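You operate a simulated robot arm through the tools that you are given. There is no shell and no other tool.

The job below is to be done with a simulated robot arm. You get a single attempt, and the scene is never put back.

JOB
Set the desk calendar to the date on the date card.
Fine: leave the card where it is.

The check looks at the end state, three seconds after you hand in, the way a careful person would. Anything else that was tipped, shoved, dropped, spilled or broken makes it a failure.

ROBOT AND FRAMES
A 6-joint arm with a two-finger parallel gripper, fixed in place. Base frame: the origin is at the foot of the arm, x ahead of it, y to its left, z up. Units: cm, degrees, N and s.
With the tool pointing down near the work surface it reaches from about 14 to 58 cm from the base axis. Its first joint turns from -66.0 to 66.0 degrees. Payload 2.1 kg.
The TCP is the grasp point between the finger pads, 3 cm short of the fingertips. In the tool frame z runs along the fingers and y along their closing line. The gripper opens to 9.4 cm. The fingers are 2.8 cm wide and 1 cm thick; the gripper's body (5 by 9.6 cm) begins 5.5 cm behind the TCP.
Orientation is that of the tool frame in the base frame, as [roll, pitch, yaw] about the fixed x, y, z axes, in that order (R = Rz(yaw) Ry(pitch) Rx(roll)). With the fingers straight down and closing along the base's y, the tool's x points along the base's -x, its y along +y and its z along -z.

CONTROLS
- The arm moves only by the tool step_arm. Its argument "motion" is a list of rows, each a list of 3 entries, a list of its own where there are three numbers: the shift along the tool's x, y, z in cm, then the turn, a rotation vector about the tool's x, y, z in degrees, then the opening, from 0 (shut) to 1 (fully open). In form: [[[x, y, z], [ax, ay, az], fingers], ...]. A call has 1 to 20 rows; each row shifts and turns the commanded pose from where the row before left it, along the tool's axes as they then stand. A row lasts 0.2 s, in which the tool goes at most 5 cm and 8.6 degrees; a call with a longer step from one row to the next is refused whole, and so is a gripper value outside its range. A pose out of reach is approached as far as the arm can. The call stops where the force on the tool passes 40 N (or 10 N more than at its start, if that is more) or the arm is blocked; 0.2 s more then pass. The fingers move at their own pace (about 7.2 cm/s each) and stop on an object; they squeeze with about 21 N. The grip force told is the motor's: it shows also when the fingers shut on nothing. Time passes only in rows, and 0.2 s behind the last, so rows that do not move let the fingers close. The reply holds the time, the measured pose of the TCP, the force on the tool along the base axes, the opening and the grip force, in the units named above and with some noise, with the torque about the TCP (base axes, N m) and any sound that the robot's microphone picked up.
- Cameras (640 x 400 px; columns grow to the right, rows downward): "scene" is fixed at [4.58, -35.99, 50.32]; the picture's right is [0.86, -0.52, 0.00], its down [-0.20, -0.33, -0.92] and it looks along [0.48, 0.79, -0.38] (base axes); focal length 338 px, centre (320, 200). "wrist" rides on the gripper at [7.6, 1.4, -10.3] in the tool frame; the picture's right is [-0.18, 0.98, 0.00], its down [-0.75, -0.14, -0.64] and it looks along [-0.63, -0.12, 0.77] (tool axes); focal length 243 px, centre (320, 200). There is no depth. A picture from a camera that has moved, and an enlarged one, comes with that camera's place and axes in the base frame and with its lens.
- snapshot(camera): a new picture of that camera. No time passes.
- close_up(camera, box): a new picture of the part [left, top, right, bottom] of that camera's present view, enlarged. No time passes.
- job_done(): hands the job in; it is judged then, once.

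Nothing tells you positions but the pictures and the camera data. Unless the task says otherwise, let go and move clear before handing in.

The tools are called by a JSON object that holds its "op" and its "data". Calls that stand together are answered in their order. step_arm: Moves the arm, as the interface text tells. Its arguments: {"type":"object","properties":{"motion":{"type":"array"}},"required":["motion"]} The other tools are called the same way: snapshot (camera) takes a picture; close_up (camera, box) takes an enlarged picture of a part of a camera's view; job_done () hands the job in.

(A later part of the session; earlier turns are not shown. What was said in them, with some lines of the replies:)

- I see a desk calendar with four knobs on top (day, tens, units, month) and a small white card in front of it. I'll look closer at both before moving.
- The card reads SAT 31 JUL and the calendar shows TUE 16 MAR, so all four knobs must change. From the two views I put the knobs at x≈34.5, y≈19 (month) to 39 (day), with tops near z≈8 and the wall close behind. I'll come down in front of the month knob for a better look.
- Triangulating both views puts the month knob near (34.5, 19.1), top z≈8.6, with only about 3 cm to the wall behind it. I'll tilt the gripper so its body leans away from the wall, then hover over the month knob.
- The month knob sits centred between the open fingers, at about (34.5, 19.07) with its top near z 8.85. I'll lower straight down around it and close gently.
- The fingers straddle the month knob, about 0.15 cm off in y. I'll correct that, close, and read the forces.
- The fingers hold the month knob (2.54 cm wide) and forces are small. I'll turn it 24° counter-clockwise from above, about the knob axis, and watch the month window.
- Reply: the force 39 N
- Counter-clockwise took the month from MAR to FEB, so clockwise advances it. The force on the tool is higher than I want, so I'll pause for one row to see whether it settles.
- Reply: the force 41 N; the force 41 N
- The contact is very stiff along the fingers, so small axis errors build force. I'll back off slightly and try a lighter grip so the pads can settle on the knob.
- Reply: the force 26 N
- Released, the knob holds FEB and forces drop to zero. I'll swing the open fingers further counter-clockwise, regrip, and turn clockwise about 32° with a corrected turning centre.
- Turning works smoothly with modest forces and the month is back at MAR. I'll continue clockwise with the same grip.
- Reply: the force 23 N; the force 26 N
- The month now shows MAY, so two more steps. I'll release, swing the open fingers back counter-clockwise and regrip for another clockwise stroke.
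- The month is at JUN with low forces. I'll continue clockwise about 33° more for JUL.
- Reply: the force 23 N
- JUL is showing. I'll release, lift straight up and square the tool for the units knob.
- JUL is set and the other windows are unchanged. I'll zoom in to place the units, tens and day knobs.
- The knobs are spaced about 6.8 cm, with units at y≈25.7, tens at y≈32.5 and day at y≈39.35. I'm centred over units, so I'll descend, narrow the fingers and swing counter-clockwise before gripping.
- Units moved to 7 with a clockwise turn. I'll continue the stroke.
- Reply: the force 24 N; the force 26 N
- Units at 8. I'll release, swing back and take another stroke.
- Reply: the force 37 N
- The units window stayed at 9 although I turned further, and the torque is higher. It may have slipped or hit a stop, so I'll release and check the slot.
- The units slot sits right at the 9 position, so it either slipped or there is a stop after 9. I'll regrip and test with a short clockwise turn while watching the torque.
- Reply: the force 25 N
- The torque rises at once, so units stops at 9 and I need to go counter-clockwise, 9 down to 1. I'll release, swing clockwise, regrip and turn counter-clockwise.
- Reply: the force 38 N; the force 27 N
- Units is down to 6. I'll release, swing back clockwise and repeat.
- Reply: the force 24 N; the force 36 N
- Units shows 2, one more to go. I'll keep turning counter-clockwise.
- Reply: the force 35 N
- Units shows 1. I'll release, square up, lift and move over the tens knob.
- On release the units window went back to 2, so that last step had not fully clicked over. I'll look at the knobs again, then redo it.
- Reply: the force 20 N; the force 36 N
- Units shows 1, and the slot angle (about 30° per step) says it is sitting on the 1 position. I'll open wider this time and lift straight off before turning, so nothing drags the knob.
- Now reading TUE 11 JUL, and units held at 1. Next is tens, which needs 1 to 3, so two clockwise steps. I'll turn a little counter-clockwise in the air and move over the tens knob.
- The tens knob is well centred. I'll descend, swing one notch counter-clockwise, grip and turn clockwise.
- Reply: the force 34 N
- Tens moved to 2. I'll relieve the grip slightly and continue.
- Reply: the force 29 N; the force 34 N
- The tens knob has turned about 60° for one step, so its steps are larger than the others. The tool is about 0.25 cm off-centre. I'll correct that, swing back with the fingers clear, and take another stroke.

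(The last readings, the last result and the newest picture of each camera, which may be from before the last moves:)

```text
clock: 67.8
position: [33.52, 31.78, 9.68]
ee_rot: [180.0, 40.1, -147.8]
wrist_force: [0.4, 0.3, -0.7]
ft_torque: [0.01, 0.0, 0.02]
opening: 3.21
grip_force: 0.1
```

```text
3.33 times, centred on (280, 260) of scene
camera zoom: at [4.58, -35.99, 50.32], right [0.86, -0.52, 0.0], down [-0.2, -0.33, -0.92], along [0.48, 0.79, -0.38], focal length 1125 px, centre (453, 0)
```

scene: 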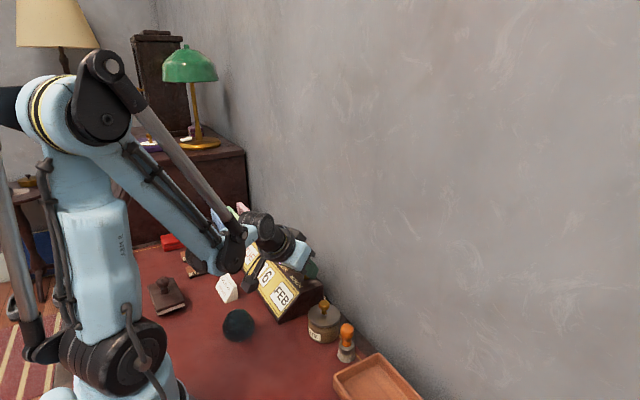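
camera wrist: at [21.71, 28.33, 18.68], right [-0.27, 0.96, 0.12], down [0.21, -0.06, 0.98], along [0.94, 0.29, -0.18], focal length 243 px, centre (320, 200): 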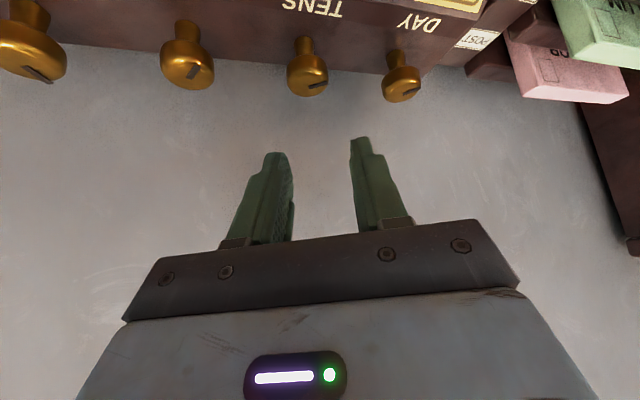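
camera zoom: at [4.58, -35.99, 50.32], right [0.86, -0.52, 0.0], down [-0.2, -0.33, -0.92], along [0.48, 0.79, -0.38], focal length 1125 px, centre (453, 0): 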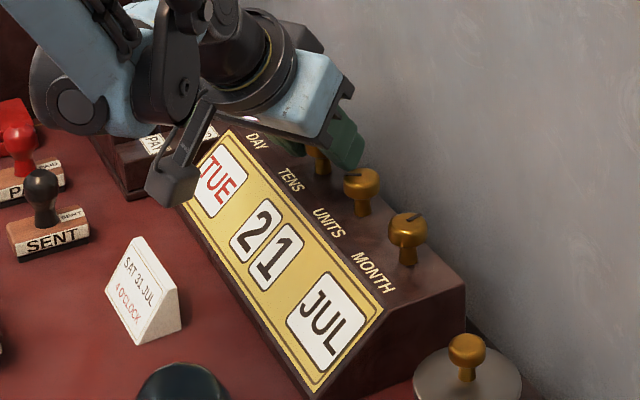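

{"op": "step_arm", "data": {"motion": [[[0, 0.08, 0], [0, 0, 0], 0.3], [[0, 0, 0], [0, 0, 0], 0.2], [[0, 0, 0], [0, 0, 0], 0.2], [[-0.006, 0.118, 0.005], [5.142, 0, 6.128], 0.2], [[-0.006, 0.118, 0.005], [5.142, 0, 6.128], 0.2], [[-0.006, 0.118, 0.005], [5.142, 0, 6.128], 0.2], [[-0.006, 0.118, 0.005], [5.142, 0, 6.128], 0.2]]}}

{"op": "step_arm", "data": {"motion": [[[-0.006, 0.118, 0.005], [5.142, 0, 6.128], 0.2], [[-0.006, 0.118, 0.005], [5.142, 0, 6.128], 0.2]]}}

{"op": "close_up", "data": {"camera": "scene", "box": [200, 200, 360, 320]}}

```text
clock: 69.4
position: [33.43, 32.43, 9.7]
ee_rot: [179.9, 40.0, 179.9]
wrist_force: [-14.8, 1.5, 21.1]
ft_torque: [-0.04, 0.17, 0.01]
opening: 2.54
grip_force: 45.4
```

```text
clock: 70.0
position: [33.56, 32.51, 9.57]
ee_rot: [179.9, 40.0, 163.9]
wrist_force: [-15.4, 5.9, 18.3]
ft_torque: [-0.12, -0.12, 0.01]
opening: 2.55
grip_force: 45.0
```

```text
3.33 times, centred on (280, 260) of scene
camera zoom: at [4.57, -36.0, 50.32], right [0.86, -0.52, 0.0], down [-0.2, -0.33, -0.93], along [0.48, 0.79, -0.38], focal length 1125 px, centre (453, 0)
```

zoom: 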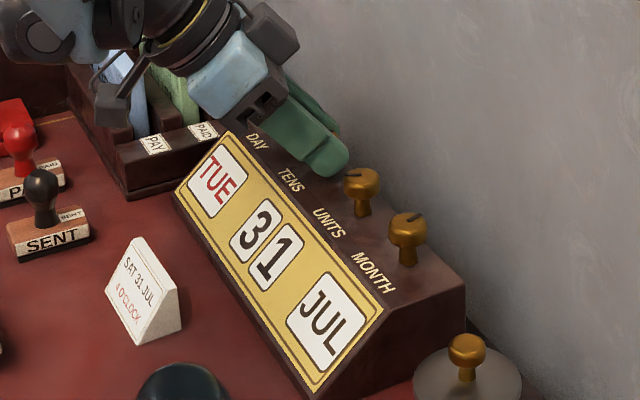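

Tens shows 3 now. I'll turn a little further so it sits fully on the position, then check before releasing.

{"op": "step_arm", "data": {"motion": [[[-0.006, 0.118, -0.018], [5.142, 0, 6.128], 0.2], [[-0.003, 0.059, 0.001], [2.571, 0, 3.064], 0.2]]}}

{"op": "close_up", "data": {"camera": "wrist", "box": [240, 100, 400, 200]}}

{"op": "close_up", "data": {"camera": "scene", "box": [200, 200, 360, 320]}}

```text
clock: 70.6
position: [33.58, 32.77, 9.63]
ee_rot: [179.9, 40.0, 151.9]
wrist_force: [-6.9, 13.2, 10.8]
ft_torque: [0.01, 0.13, 0.06]
opening: 2.51
grip_force: 45.2
```

```text
4.00 times, centred on (320, 150) of wrist
camera zoom: at [23.31, 39.9, 12.61], right [0.59, 0.8, 0.12], down [0.08, -0.2, 0.98], along [0.81, -0.56, -0.18], focal length 970 px, centre (320, 400)
```

zoom: 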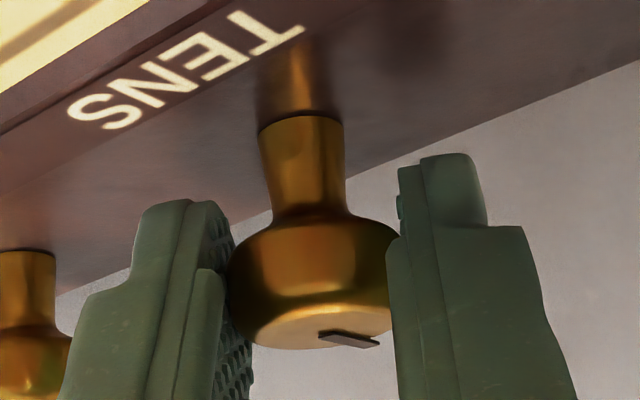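

```text
3.33 times, centred on (280, 260) of scene
camera zoom: at [4.58, -35.99, 50.32], right [0.86, -0.52, 0.0], down [-0.2, -0.33, -0.92], along [0.48, 0.79, -0.38], focal length 1125 px, centre (453, 0)
```

zoom: 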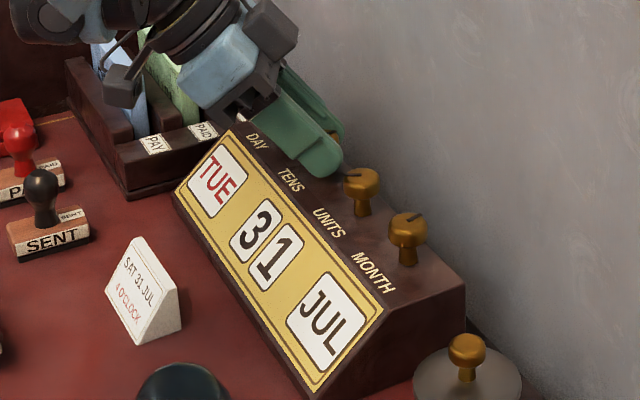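

{"op": "step_arm", "data": {"motion": [[[0, 0, 0], [0, 0, 0], 0.32], [[0, 0, 0], [0, 0, 0], 0.38], [[0, 0, 0], [0, 0, 0], 0.38], [[-1.3, 0, -1.55], [0, 0, 0], 0.38], [[-1.3, 0, -1.55], [0, 0, 0], 0.38], [[-1.3, 0, -1.55], [0, 0, 0], 0.38], [[0, 0, 0], [0, 0, 0], 0.38]]}}

{"op": "snapshot", "data": {"camera": "wrist"}}

{"op": "close_up", "data": {"camera": "scene", "box": [200, 200, 360, 320]}}

{"op": "snapshot", "data": {"camera": "scene"}}

```text
clock: 72.2
position: [33.5, 32.45, 15.62]
ee_rot: [-180.0, 40.0, 152.0]
wrist_force: [-1.0, -0.3, 0.0]
ft_torque: [-0.03, -0.01, 0.0]
opening: 3.57
grip_force: 0.0
```

```text
taken
camera wrist: at [23.26, 39.73, 18.6], right [0.59, 0.8, 0.12], down [0.08, -0.2, 0.98], along [0.81, -0.56, -0.18], focal length 243 px, centre (320, 200)
```

wrist: 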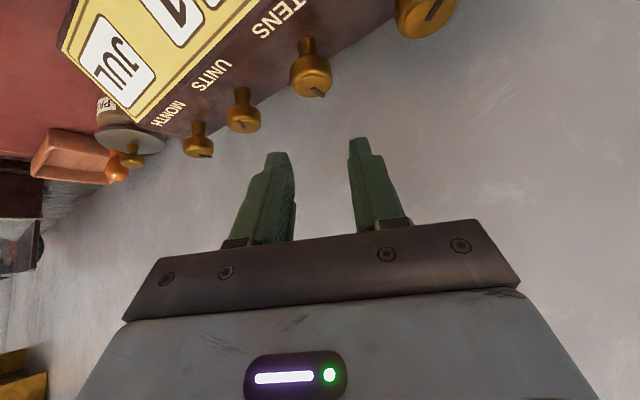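

```text
3.33 times, centred on (280, 260) of scene
camera zoom: at [4.58, -35.99, 50.32], right [0.86, -0.52, 0.0], down [-0.2, -0.33, -0.92], along [0.48, 0.79, -0.38], focal length 1125 px, centre (453, 0)
```

zoom: 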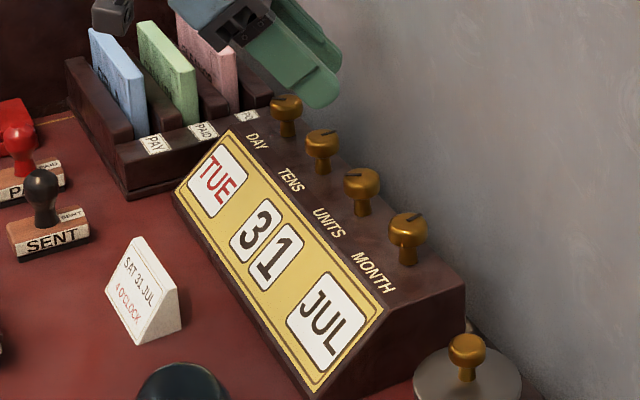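

```text
taken
```

scene: 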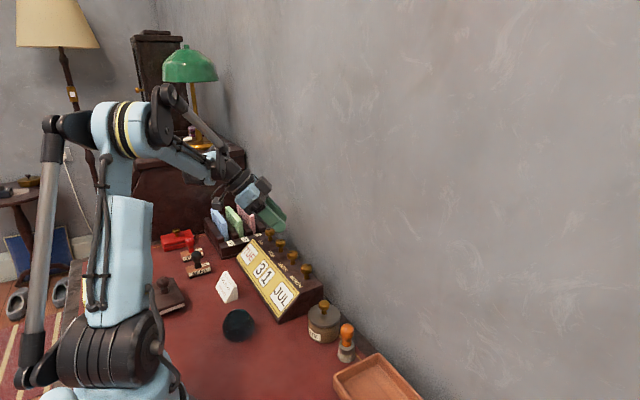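

Now TUE 31 JUL, with tens, units and month done. The letter rack with tall cards sits beyond the day knob, so I'll approach that knob swung counter-clockwise to keep the camera and gripper clear of it.

{"op": "step_arm", "data": {"motion": [[[-0.007, -0.125, 0.006], [-5.142, 0, -6.128], 0.38], [[-0.007, -0.125, 0.006], [-5.142, 0, -6.128], 0.38], [[-0.007, -0.125, 0.006], [-5.142, 0, -6.128], 0.38], [[-0.007, -0.125, 0.006], [-5.142, 0, -6.128], 0.38], [[-0.007, -0.125, 0.006], [-5.142, 0, -6.128], 0.38], [[-0.007, -0.125, 0.006], [-5.142, 0, -6.128], 0.38], [[-0.007, -0.125, 0.006], [-5.142, 0, -6.128], 0.38], [[-0.007, -0.125, 0.006], [-5.142, 0, -6.128], 0.38], [[-1.028, 1.847, 0.863], [0, 0, 0], 0.38], [[-1.028, 1.847, 0.863], [0, 0, 0], 0.38], [[-1.028, 1.847, 0.863], [0, 0, 0], 0.38], [[0, 0, 0], [0, 0, 0], 0.38]]}}

{"op": "snapshot", "data": {"camera": "wrist"}}

{"op": "snapshot", "data": {"camera": "scene"}}

{"op": "close_up", "data": {"camera": "wrist", "box": [220, 20, 420, 145]}}

```text
clock: 74.8
position: [33.72, 38.52, 15.63]
ee_rot: [180.0, 40.0, -144.0]
wrist_force: [-0.2, 0.2, 0.1]
ft_torque: [-0.03, -0.02, -0.01]
opening: 3.59
grip_force: 0.0
```

```text
taken
camera wrist: at [22.82, 32.57, 18.7], right [-0.46, 0.88, 0.12], down [0.22, -0.02, 0.98], along [0.86, 0.48, -0.18], focal length 243 px, centre (320, 200)
```

wrist: 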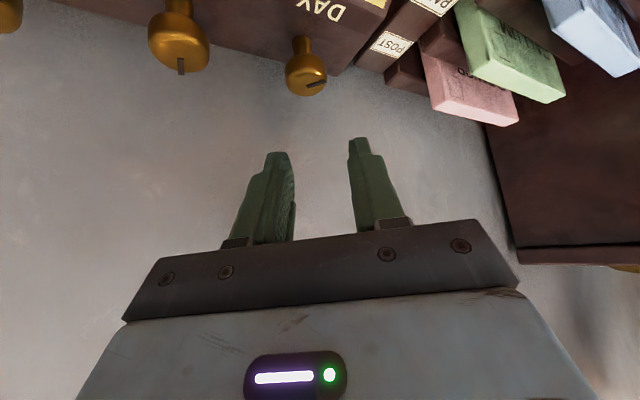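

```text
taken
```

scene: 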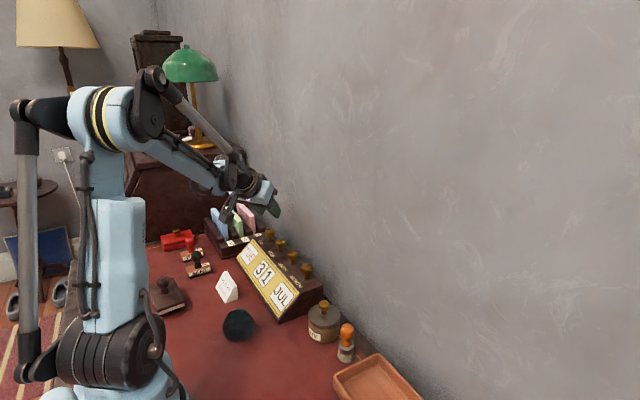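

```text
3.20 times, centred on (320, 82) of wrist
camera zoom: at [22.82, 32.57, 18.7], right [-0.46, 0.88, 0.12], down [0.22, -0.02, 0.98], along [0.86, 0.48, -0.18], focal length 776 px, centre (320, 576)
```

zoom: 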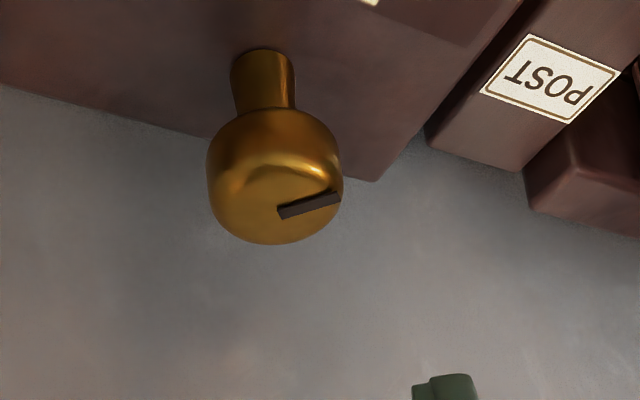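

Well centred over the day knob. I'll descend, swing a little more counter-clockwise and grip.

{"op": "step_arm", "data": {"motion": [[[0, -0.08, 0], [0, 0, 0], 0.35], [[1.3, 0, 1.55], [0, 0, 0], 0.35], [[1.3, 0, 1.55], [0, 0, 0], 0.35], [[1.3, 0, 1.55], [0, 0, 0], 0.35], [[0, 0, 0], [0, 0, 0], 0.33]]}}

{"op": "close_up", "data": {"camera": "wrist", "box": [240, 100, 400, 200]}}

```text
clock: 76.0
position: [33.74, 38.46, 9.53]
ee_rot: [180.0, 40.0, -144.0]
wrist_force: [0.1, -0.2, 0.8]
ft_torque: [-0.03, -0.01, 0.03]
opening: 3.09
grip_force: 0.1
```

```text
4.00 times, centred on (320, 150) of wrist
camera zoom: at [22.95, 32.44, 12.46], right [-0.46, 0.88, 0.12], down [0.22, -0.02, 0.98], along [0.86, 0.48, -0.18], focal length 970 px, centre (320, 400)
```

zoom: 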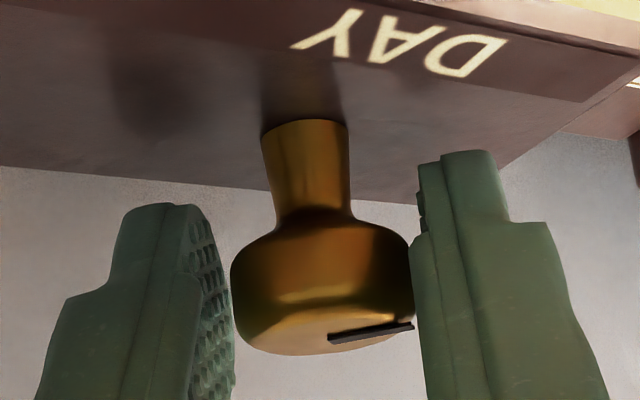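

{"op": "step_arm", "data": {"motion": [[[-0.007, -0.125, 0.006], [-5.142, 0, -6.128], 0.33], [[-0.007, -0.125, 0.006], [-5.142, 0, -6.128], 0.33], [[0, 0, 0], [0, 0, 0], 0.2], [[0, 0, 0], [0, 0, 0], 0.2]]}}

{"op": "step_arm", "data": {"motion": [[[-0.007, 0.125, 0.006], [5.142, 0, 6.128], 0.2], [[-0.007, 0.125, 0.006], [5.142, 0, 6.128], 0.2], [[-0.007, 0.125, 0.006], [5.142, 0, 6.128], 0.2], [[-0.007, 0.125, 0.006], [5.142, 0, 6.128], 0.2]]}}

{"op": "close_up", "data": {"camera": "scene", "box": [200, 200, 360, 320]}}

```text
clock: 77.0
position: [33.92, 38.42, 9.45]
ee_rot: [179.9, 40.0, -127.9]
wrist_force: [-5.6, -0.9, -0.2]
ft_torque: [0.42, -0.26, 0.02]
opening: 2.54
grip_force: 45.0
```

```text
clock: 78.0
position: [33.82, 38.68, 9.55]
ee_rot: [-179.9, 39.8, -160.2]
wrist_force: [6.4, 4.0, -25.0]
ft_torque: [-0.09, 0.0, 0.0]
opening: 2.52
grip_force: 45.6
```

```text
3.33 times, centred on (280, 260) of scene
camera zoom: at [4.59, -35.98, 50.33], right [0.86, -0.52, 0.0], down [-0.2, -0.33, -0.92], along [0.48, 0.79, -0.38], focal length 1125 px, centre (453, 0)
```

zoom: 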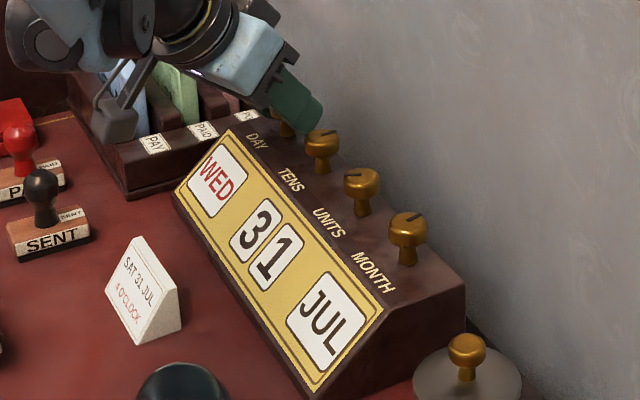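

Clockwise moves the day to WED. I'll keep going, stopping before the camera nears the rack.

{"op": "step_arm", "data": {"motion": [[[-0.007, 0.125, 0.025], [5.142, 0, 6.128], 0.2], [[-0.007, 0.125, 0.006], [5.142, 0, 6.128], 0.2], [[-0.007, 0.125, 0.006], [5.142, 0, 6.128], 0.2]]}}

{"op": "close_up", "data": {"camera": "scene", "box": [200, 200, 360, 320]}}

{"op": "close_up", "data": {"camera": "wrist", "box": [240, 100, 400, 200]}}

```text
clock: 78.8
position: [33.73, 39.03, 9.46]
ee_rot: [-179.8, 40.0, 175.7]
wrist_force: [5.8, -9.4, -23.4]
ft_torque: [-0.18, 0.34, -0.01]
opening: 2.52
grip_force: 45.1
```

```text
3.33 times, centred on (280, 260) of scene
camera zoom: at [4.59, -35.98, 50.33], right [0.86, -0.52, 0.0], down [-0.2, -0.33, -0.92], along [0.48, 0.79, -0.38], focal length 1125 px, centre (453, 0)
```

zoom: 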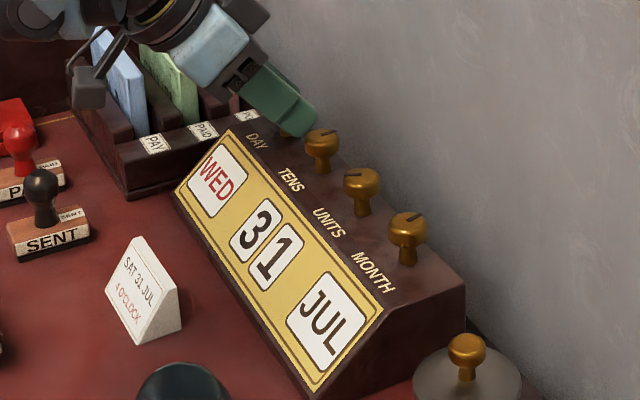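

```text
4.00 times, centred on (320, 150) of wrist
camera zoom: at [21.38, 41.49, 12.58], right [0.21, 0.97, 0.12], down [0.15, -0.15, 0.98], along [0.96, -0.19, -0.18], focal length 970 px, centre (320, 400)
```

zoom: 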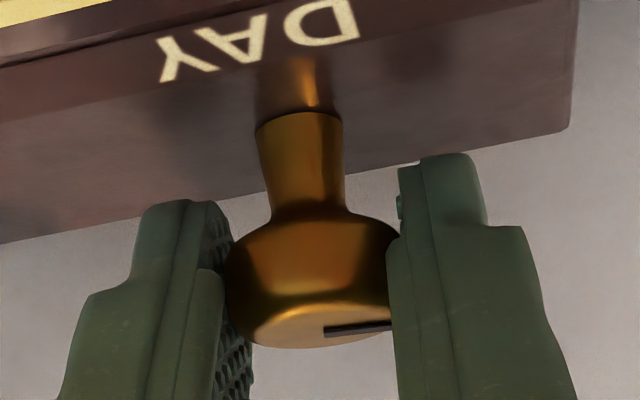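

{"op": "step_arm", "data": {"motion": [[[0, 0, 0], [0, 0, 0], 0.34], [[0, -0.05, 0], [0, 0, 0], 0.34], [[-0.007, -0.125, 0.006], [-5.142, 0, -6.128], 0.34], [[-0.007, -0.125, 0.006], [-5.142, 0, -6.128], 0.34], [[-0.007, -0.125, 0.006], [-5.142, 0, -6.128], 0.34], [[-0.007, -0.125, 0.006], [-5.142, 0, -6.128], 0.34], [[-0.007, -0.125, 0.006], [-5.142, 0, -6.128], 0.34], [[-0.007, -0.125, 0.006], [-5.142, 0, -6.128], 0.34], [[-0.007, -0.125, 0.006], [-5.142, 0, -6.128], 0.34], [[0, 0, 0], [0, 0, 0], 0.34]]}}

{"op": "close_up", "data": {"camera": "wrist", "box": [240, 100, 400, 200]}}

{"op": "close_up", "data": {"camera": "scene", "box": [200, 200, 360, 320]}}

```text
clock: 81.0
position: [34.03, 38.32, 9.53]
ee_rot: [179.9, 40.0, -127.9]
wrist_force: [0.4, -0.5, 0.5]
ft_torque: [0.04, -0.01, -0.03]
opening: 3.21
grip_force: 0.1
```

```text
4.00 times, centred on (320, 150) of wrist
camera zoom: at [25.24, 29.52, 12.59], right [-0.69, 0.72, 0.12], down [0.21, 0.04, 0.98], along [0.69, 0.7, -0.18], focal length 970 px, centre (320, 400)
```

zoom: 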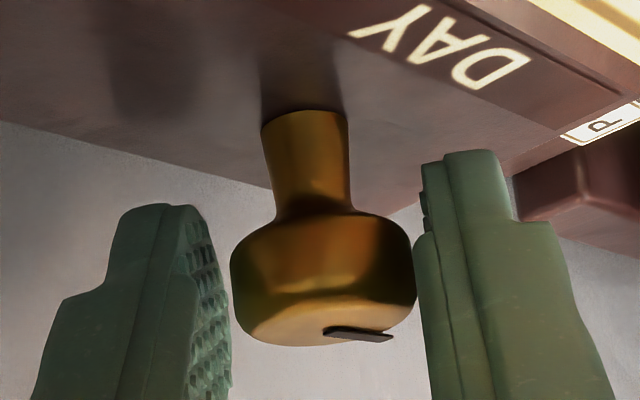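

```text
3.33 times, centred on (280, 260) of scene
camera zoom: at [4.58, -35.99, 50.32], right [0.86, -0.52, 0.0], down [-0.2, -0.33, -0.92], along [0.48, 0.79, -0.38], focal length 1125 px, centre (453, 0)
```

zoom: 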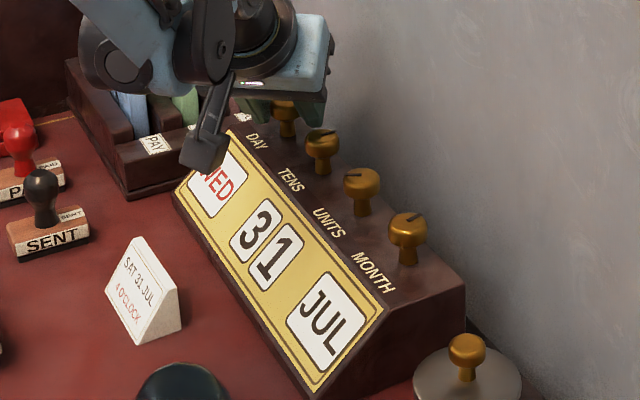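

{"op": "step_arm", "data": {"motion": [[[0, 0, 0], [0, 0, 0], 0.2], [[0, 0, 0], [0, 0, 0], 0.2], [[-0.007, 0.125, 0.006], [5.142, 0, 6.128], 0.2], [[-0.007, 0.125, 0.006], [5.142, 0, 6.128], 0.2], [[-0.007, 0.125, 0.006], [5.142, 0, 6.128], 0.2], [[-0.007, 0.125, 0.006], [5.142, 0, 6.128], 0.2]]}}

{"op": "step_arm", "data": {"motion": [[[-0.007, 0.125, 0.006], [5.142, 0, 6.128], 0.2], [[-0.007, 0.125, 0.006], [5.142, 0, 6.128], 0.2], [[-0.007, 0.125, 0.006], [5.142, 0, 6.128], 0.2]]}}

{"op": "close_up", "data": {"camera": "scene", "box": [200, 200, 360, 320]}}

{"op": "close_up", "data": {"camera": "wrist", "box": [240, 100, 400, 200]}}

```text
clock: 82.4
position: [33.75, 38.65, 9.57]
ee_rot: [-180.0, 40.1, -160.0]
wrist_force: [-15.9, -7.6, 18.6]
ft_torque: [-0.44, 0.66, 0.02]
opening: 2.55
grip_force: 45.3
```

```text
clock: 83.2
position: [33.67, 39.0, 9.61]
ee_rot: [-179.8, 39.9, 175.9]
wrist_force: [-23.9, -16.3, 21.8]
ft_torque: [-0.39, 0.66, -0.14]
opening: 2.53
grip_force: 44.6
```

```text
3.33 times, centred on (280, 260) of scene
camera zoom: at [4.57, -36.0, 50.31], right [0.86, -0.52, 0.0], down [-0.2, -0.33, -0.93], along [0.48, 0.79, -0.38], focal length 1125 px, centre (453, 0)
```

zoom: 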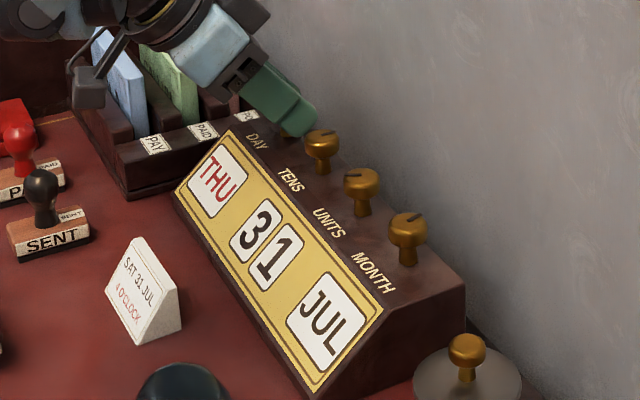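

```text
4.00 times, centred on (320, 150) of wrist
camera zoom: at [21.4, 41.5, 12.59], right [0.21, 0.97, 0.12], down [0.15, -0.15, 0.98], along [0.96, -0.19, -0.18], focal length 970 px, centre (320, 400)
```

zoom: 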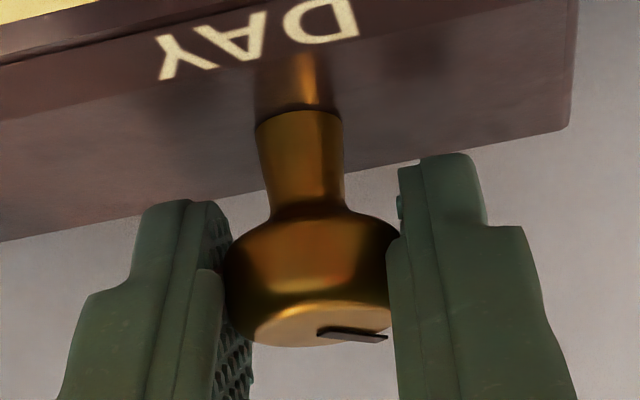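

THU. I'll release, swing back and repeat for FRI and SAT.

{"op": "step_arm", "data": {"motion": [[[0, 0, 0], [0, 0, 0], 0.34], [[0, -0.06, -0.02], [0, 0, 0], 0.34], [[-0.007, -0.125, 0.006], [-5.142, 0, -6.128], 0.34], [[-0.007, -0.125, 0.006], [-5.142, 0, -6.128], 0.34], [[-0.007, -0.125, 0.006], [-5.142, 0, -6.128], 0.34], [[-0.007, -0.125, 0.006], [-5.142, 0, -6.128], 0.34], [[-0.007, -0.125, 0.006], [-5.142, 0, -6.128], 0.34], [[-0.007, -0.125, 0.006], [-5.142, 0, -6.128], 0.34], [[-0.007, -0.125, 0.006], [-5.142, 0, -6.128], 0.34], [[0, 0, 0], [0, 0, 0], 0.34]]}}

{"op": "close_up", "data": {"camera": "wrist", "box": [240, 100, 400, 200]}}

{"op": "close_up", "data": {"camera": "scene", "box": [200, 200, 360, 320]}}

```text
clock: 85.4
position: [33.97, 38.3, 9.59]
ee_rot: [180.0, 40.0, -127.9]
wrist_force: [0.6, -0.2, 0.5]
ft_torque: [0.01, -0.01, 0.01]
opening: 3.18
grip_force: 0.0
```

```text
4.00 times, centred on (320, 150) of wrist
camera zoom: at [25.28, 29.47, 12.62], right [-0.69, 0.72, 0.12], down [0.21, 0.04, 0.98], along [0.69, 0.7, -0.18], focal length 970 px, centre (320, 400)
```

zoom: 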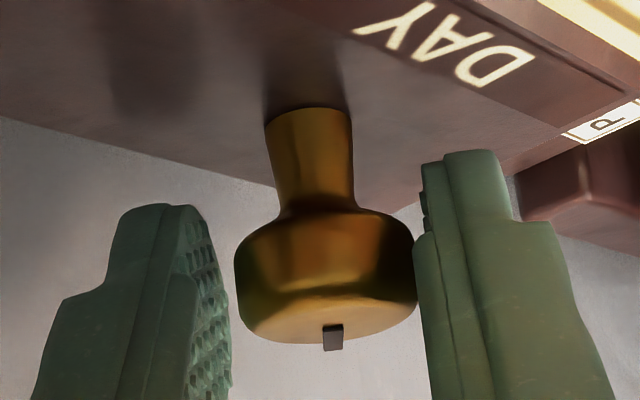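

```text
3.33 times, centred on (280, 260) of scene
camera zoom: at [4.58, -35.99, 50.32], right [0.86, -0.52, 0.0], down [-0.2, -0.33, -0.92], along [0.48, 0.79, -0.38], focal length 1125 px, centre (453, 0)
```

zoom: 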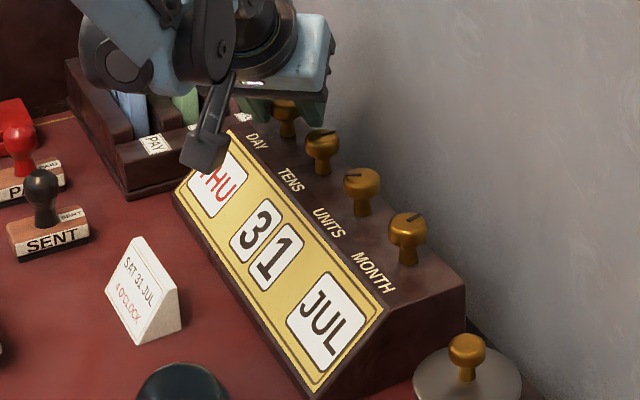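

{"op": "step_arm", "data": {"motion": [[[0, 0.03, 0], [0, 0, 0], 0.3], [[0, 0, 0], [0, 0, 0], 0.2], [[0, 0, 0], [0, 0, 0], 0.2], [[-0.007, 0.125, 0.004], [5.142, 0, 6.128], 0.2], [[-0.007, 0.125, 0.004], [5.142, 0, 6.128], 0.2], [[-0.007, 0.125, 0.004], [5.142, 0, 6.128], 0.2], [[-0.007, 0.125, 0.004], [5.142, 0, 6.128], 0.2]]}}

{"op": "step_arm", "data": {"motion": [[[-0.007, 0.12, 0.004], [5.142, 0, 6.128], 0.2], [[-0.007, 0.12, 0.004], [5.142, 0, 6.128], 0.2], [[-0.007, 0.12, 0.004], [5.142, 0, 6.128], 0.2]]}}

{"op": "close_up", "data": {"camera": "scene", "box": [200, 200, 360, 320]}}

{"op": "close_up", "data": {"camera": "wrist", "box": [240, 100, 400, 200]}}

```text
clock: 87.0
position: [33.72, 38.8, 9.66]
ee_rot: [179.9, 39.9, -160.0]
wrist_force: [-21.9, 0.4, 15.1]
ft_torque: [-0.24, 0.63, 0.02]
opening: 2.53
grip_force: 44.9
```

```text
clock: 87.8
position: [33.65, 39.08, 9.58]
ee_rot: [-179.8, 39.8, 175.9]
wrist_force: [-32.1, -11.0, 17.3]
ft_torque: [-0.25, 0.81, -0.09]
opening: 2.52
grip_force: 45.0
```

```text
3.33 times, centred on (280, 260) of scene
camera zoom: at [4.57, -36.0, 50.31], right [0.86, -0.52, 0.0], down [-0.2, -0.33, -0.93], along [0.48, 0.79, -0.38], focal length 1125 px, centre (453, 0)
```

zoom: 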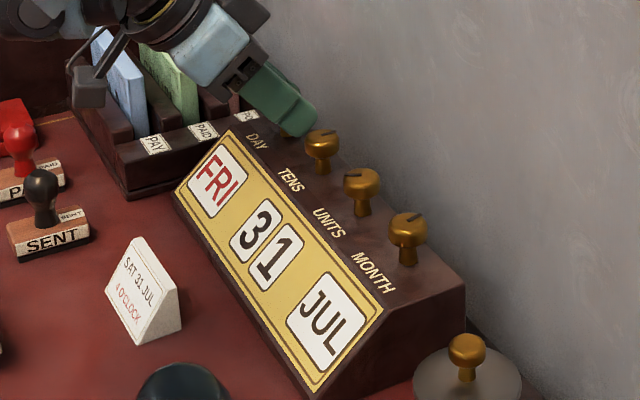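

```text
4.00 times, centred on (320, 150) of wrist
camera zoom: at [21.4, 41.49, 12.63], right [0.21, 0.97, 0.12], down [0.15, -0.15, 0.98], along [0.96, -0.19, -0.18], focal length 970 px, centre (320, 400)
```

zoom: 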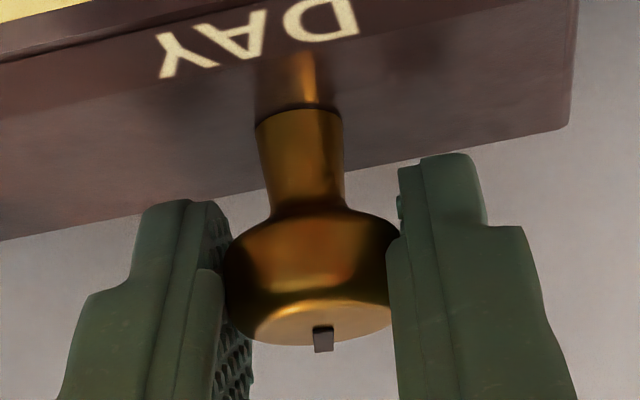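

FRI. One more stroke for SAT.

{"op": "step_arm", "data": {"motion": [[[0, 0, 0], [0, 0, 0], 0.34], [[0.02, -0.06, -0.03], [0, 0, 0], 0.34], [[-0.007, -0.125, 0.006], [-5.142, 0, -6.128], 0.34], [[-0.007, -0.125, 0.006], [-5.142, 0, -6.128], 0.34], [[-0.007, -0.125, 0.006], [-5.142, 0, -6.128], 0.34], [[-0.007, -0.125, 0.006], [-5.142, 0, -6.128], 0.34], [[-0.007, -0.125, 0.006], [-5.142, 0, -6.128], 0.34], [[-0.007, -0.125, 0.006], [-5.142, 0, -6.128], 0.34], [[-0.007, -0.125, 0.006], [-5.142, 0, -6.128], 0.34], [[0, 0, 0], [0, 0, 0], 0.34]]}}

{"op": "close_up", "data": {"camera": "wrist", "box": [240, 100, 400, 200]}}

{"op": "close_up", "data": {"camera": "scene", "box": [200, 200, 360, 320]}}

```text
clock: 90.0
position: [33.94, 38.23, 9.64]
ee_rot: [-179.9, 40.0, -128.0]
wrist_force: [0.1, -0.5, -0.3]
ft_torque: [-0.01, -0.01, -0.02]
opening: 3.2
grip_force: 0.0
```

```text
4.00 times, centred on (320, 150) of wrist
camera zoom: at [25.22, 29.46, 12.64], right [-0.69, 0.72, 0.12], down [0.21, 0.04, 0.98], along [0.69, 0.7, -0.18], focal length 970 px, centre (320, 400)
```

zoom: 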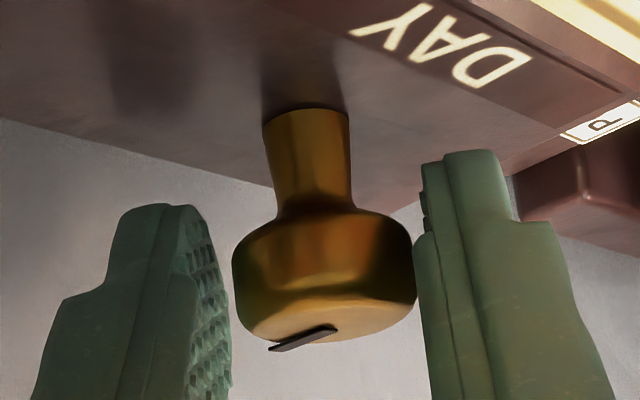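

```text
3.33 times, centred on (280, 260) of scene
camera zoom: at [4.58, -35.99, 50.32], right [0.86, -0.52, 0.0], down [-0.2, -0.33, -0.92], along [0.48, 0.79, -0.38], focal length 1125 px, centre (453, 0)
```

zoom: 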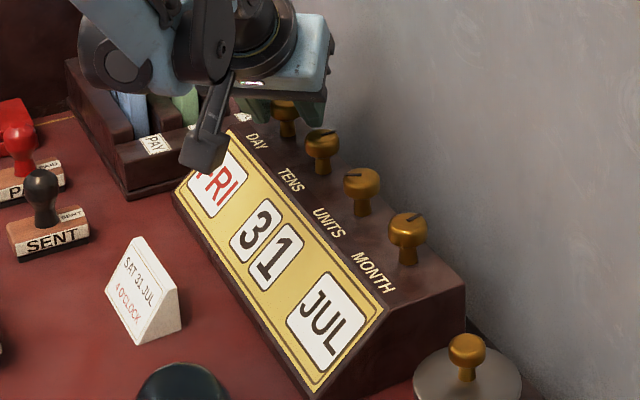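

{"op": "step_arm", "data": {"motion": [[[0, 0.02, 0], [0, 0, 0], 0.3], [[0, 0, 0], [0, 0, 0], 0.2], [[0, 0, 0], [0, 0, 0], 0.2], [[-0.007, 0.125, 0.0], [5.142, 0, 6.128], 0.2], [[-0.007, 0.125, 0.0], [5.142, 0, 6.128], 0.2], [[-0.007, 0.125, 0.0], [5.142, 0, 6.128], 0.2], [[-0.007, 0.125, 0.0], [5.142, 0, 6.128], 0.2]]}}

{"op": "step_arm", "data": {"motion": [[[-0.007, 0.12, 0.0], [5.142, 0, 6.128], 0.2], [[-0.007, 0.12, 0.0], [5.142, 0, 6.128], 0.2]]}}

{"op": "close_up", "data": {"camera": "scene", "box": [200, 200, 360, 320]}}

{"op": "close_up", "data": {"camera": "wrist", "box": [240, 100, 400, 200]}}

```text
clock: 91.6
position: [33.68, 38.8, 9.65]
ee_rot: [180.0, 39.9, -160.0]
wrist_force: [-16.4, -4.1, 15.0]
ft_torque: [-0.36, 0.41, 0.01]
opening: 2.53
grip_force: 45.3
```

```text
clock: 92.2
position: [33.6, 38.99, 9.66]
ee_rot: [179.9, 40.1, -176.2]
wrist_force: [-22.6, -7.0, 16.0]
ft_torque: [-0.22, 0.1, -0.08]
opening: 2.55
grip_force: 44.9
```

```text
3.33 times, centred on (280, 260) of scene
camera zoom: at [4.57, -36.0, 50.32], right [0.86, -0.52, 0.0], down [-0.2, -0.33, -0.93], along [0.48, 0.79, -0.38], focal length 1125 px, centre (453, 0)
```

zoom: 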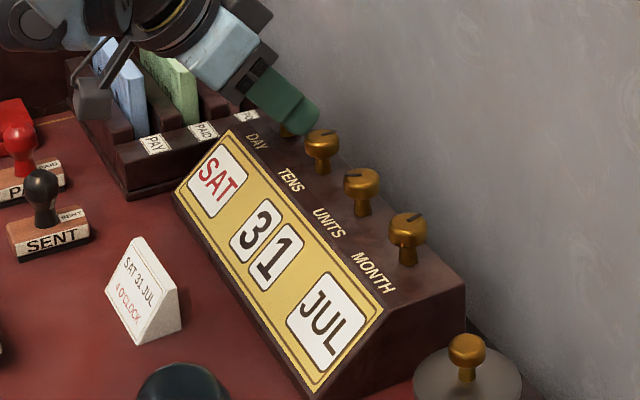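

```text
4.00 times, centred on (320, 150) of wrist
camera zoom: at [21.15, 39.62, 12.67], right [0.07, 0.99, 0.12], down [0.17, -0.13, 0.98], along [0.98, -0.05, -0.18], focal length 970 px, centre (320, 400)
```

zoom: 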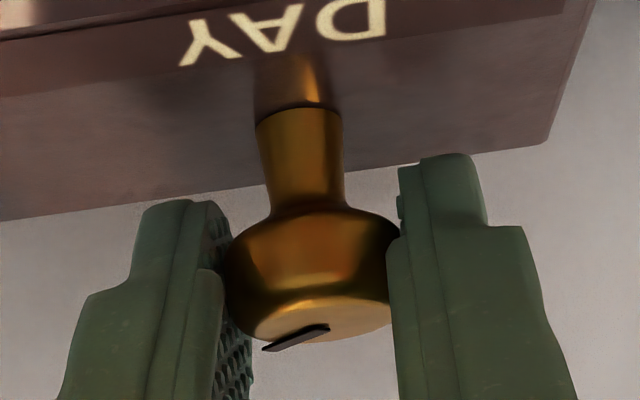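

SAT shows and the slot sits at the expected angle. I'll release, open wide and lift straight up.

{"op": "step_arm", "data": {"motion": [[[0, 0, 0], [0, 0, 0], 0.33], [[0, -0.03, 0], [0, 0, 0], 0.4], [[0, 0, 0], [0, 0, 0], 0.4], [[-1.3, 0, -1.55], [0, 0, 0], 0.4], [[-1.3, 0, -1.55], [0, 0, 0], 0.4], [[-1.3, 0, -1.55], [0, 0, 0], 0.4], [[-1.3, 0, -1.55], [0, 0, 0], 0.4], [[0, 0, 0], [0, 0, 0], 0.4]]}}

{"op": "close_up", "data": {"camera": "scene", "box": [200, 200, 360, 320]}}

{"op": "snapshot", "data": {"camera": "wrist"}}

```text
clock: 94.0
position: [33.64, 38.93, 17.79]
ee_rot: [179.9, 40.0, -176.0]
wrist_force: [-1.0, -0.6, 0.0]
ft_torque: [0.0, -0.04, -0.01]
opening: 3.76
grip_force: 0.1
```

```text
3.33 times, centred on (280, 260) of scene
camera zoom: at [4.58, -35.99, 50.32], right [0.86, -0.52, 0.0], down [-0.2, -0.33, -0.92], along [0.48, 0.79, -0.38], focal length 1125 px, centre (453, 0)
```

zoom: 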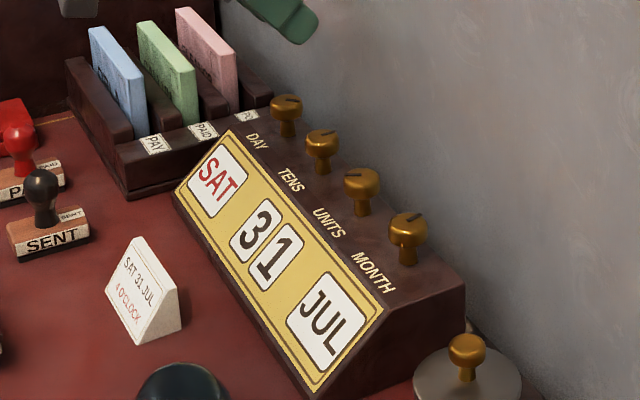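

```text
taken
camera wrist: at [21.12, 39.59, 20.73], right [0.07, 0.99, 0.12], down [0.17, -0.13, 0.98], along [0.98, -0.05, -0.18], focal length 243 px, centre (320, 200)
```

wrist: 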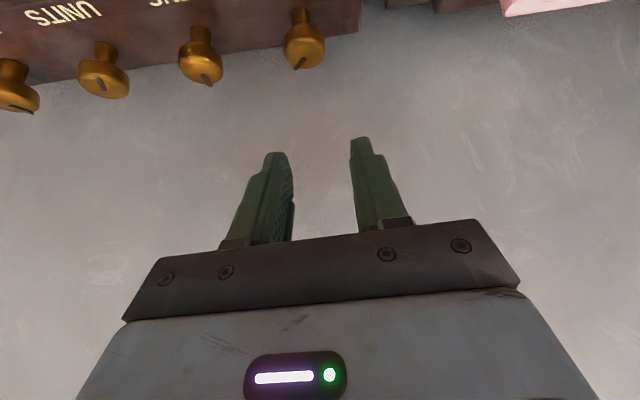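

The calendar reads SAT 31 JUL, matching the card, and nothing around it appears to have moved. I'll pull the arm well clear and do a last check.

{"op": "step_arm", "data": {"motion": [[[-1.3, 0, -1.55], [0, 0, 0], 0.4], [[-1.3, 0, -1.55], [0, 0, 0], 0.4], [[-1.3, 0, -1.55], [0, 0, 0], 0.4], [[-1.3, 0, -1.55], [0, 0, 0], 0.4], [[-1.3, 0, -1.55], [0, 0, 0], 0.4], [[0, 0, -2], [0, 0, 0], 0.4], [[0, 0, -2], [0, 0, 0], 0.4], [[0, 0, -2], [0, 0, 0], 0.4], [[0, 0, 0], [0, 0, 0], 0.4]]}}

{"op": "snapshot", "data": {"camera": "scene"}}

{"op": "close_up", "data": {"camera": "scene", "box": [200, 220, 360, 320]}}

{"op": "snapshot", "data": {"camera": "wrist"}}

```text
clock: 96.0
position: [31.05, 38.15, 32.43]
ee_rot: [-180.0, 40.0, -176.0]
wrist_force: [-0.5, -0.2, 0.7]
ft_torque: [-0.01, -0.01, -0.02]
opening: 3.74
grip_force: 0.1
out of reach, approached as far as the arm can: row 8
```

```text
taken
```

scene: 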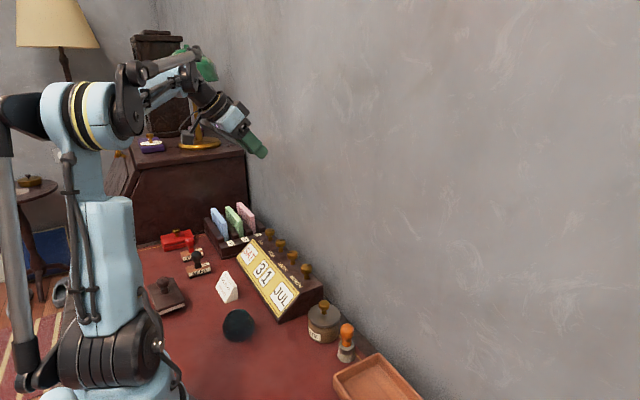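

```text
4.00 times, centred on (280, 270) of scene
camera zoom: at [4.58, -35.99, 50.32], right [0.86, -0.52, 0.0], down [-0.2, -0.33, -0.92], along [0.48, 0.79, -0.38], focal length 1350 px, centre (480, -80)
```

zoom: 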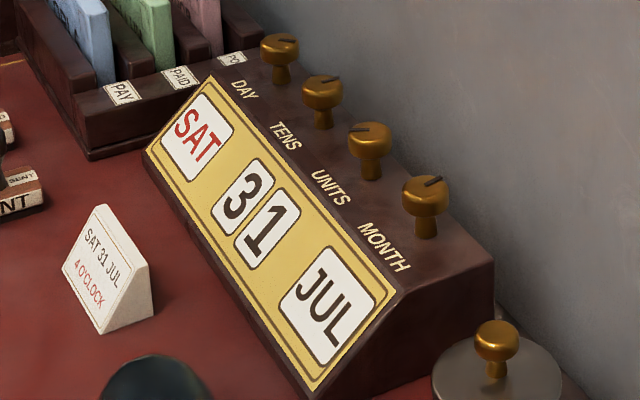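

```text
taken
camera wrist: at [18.53, 38.72, 35.42], right [0.07, 0.99, 0.12], down [0.17, -0.13, 0.98], along [0.98, -0.05, -0.18], focal length 243 px, centre (320, 200)
```

wrist: 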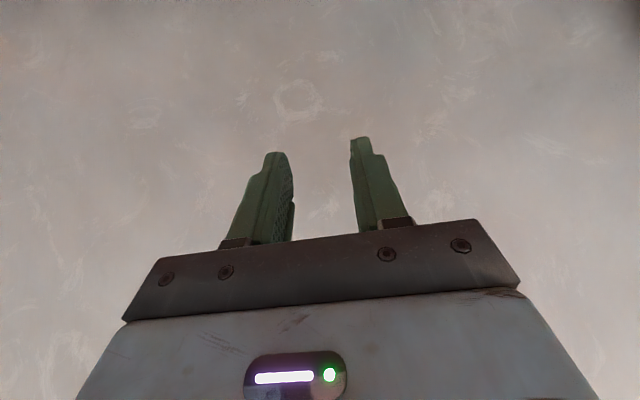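

The calendar shows SAT 31 JUL, matching the card. The card, calendar and nearby objects look the same as in the first picture, and the arm is clear, so I'm handing in.

{"op": "job_done", "data": {}}

```text
The job is handed in.
```

The desk calendar now reads SAT 31 JUL, matching the date card, and I've handed the job in. The result of the check hasn't come back.

- **Settings:** I turned all four knobs, from TUE 16 MAR. Each window still showed the right value after I let go and moved the arm clear.
- **Units knob:** it has a stop after 9, so I had to turn it back down to reach 1. It slipped back to 2 once, and I redid that step.
- **Surroundings:** in the final picture the card, calendar and nearby objects look the same as at the start.
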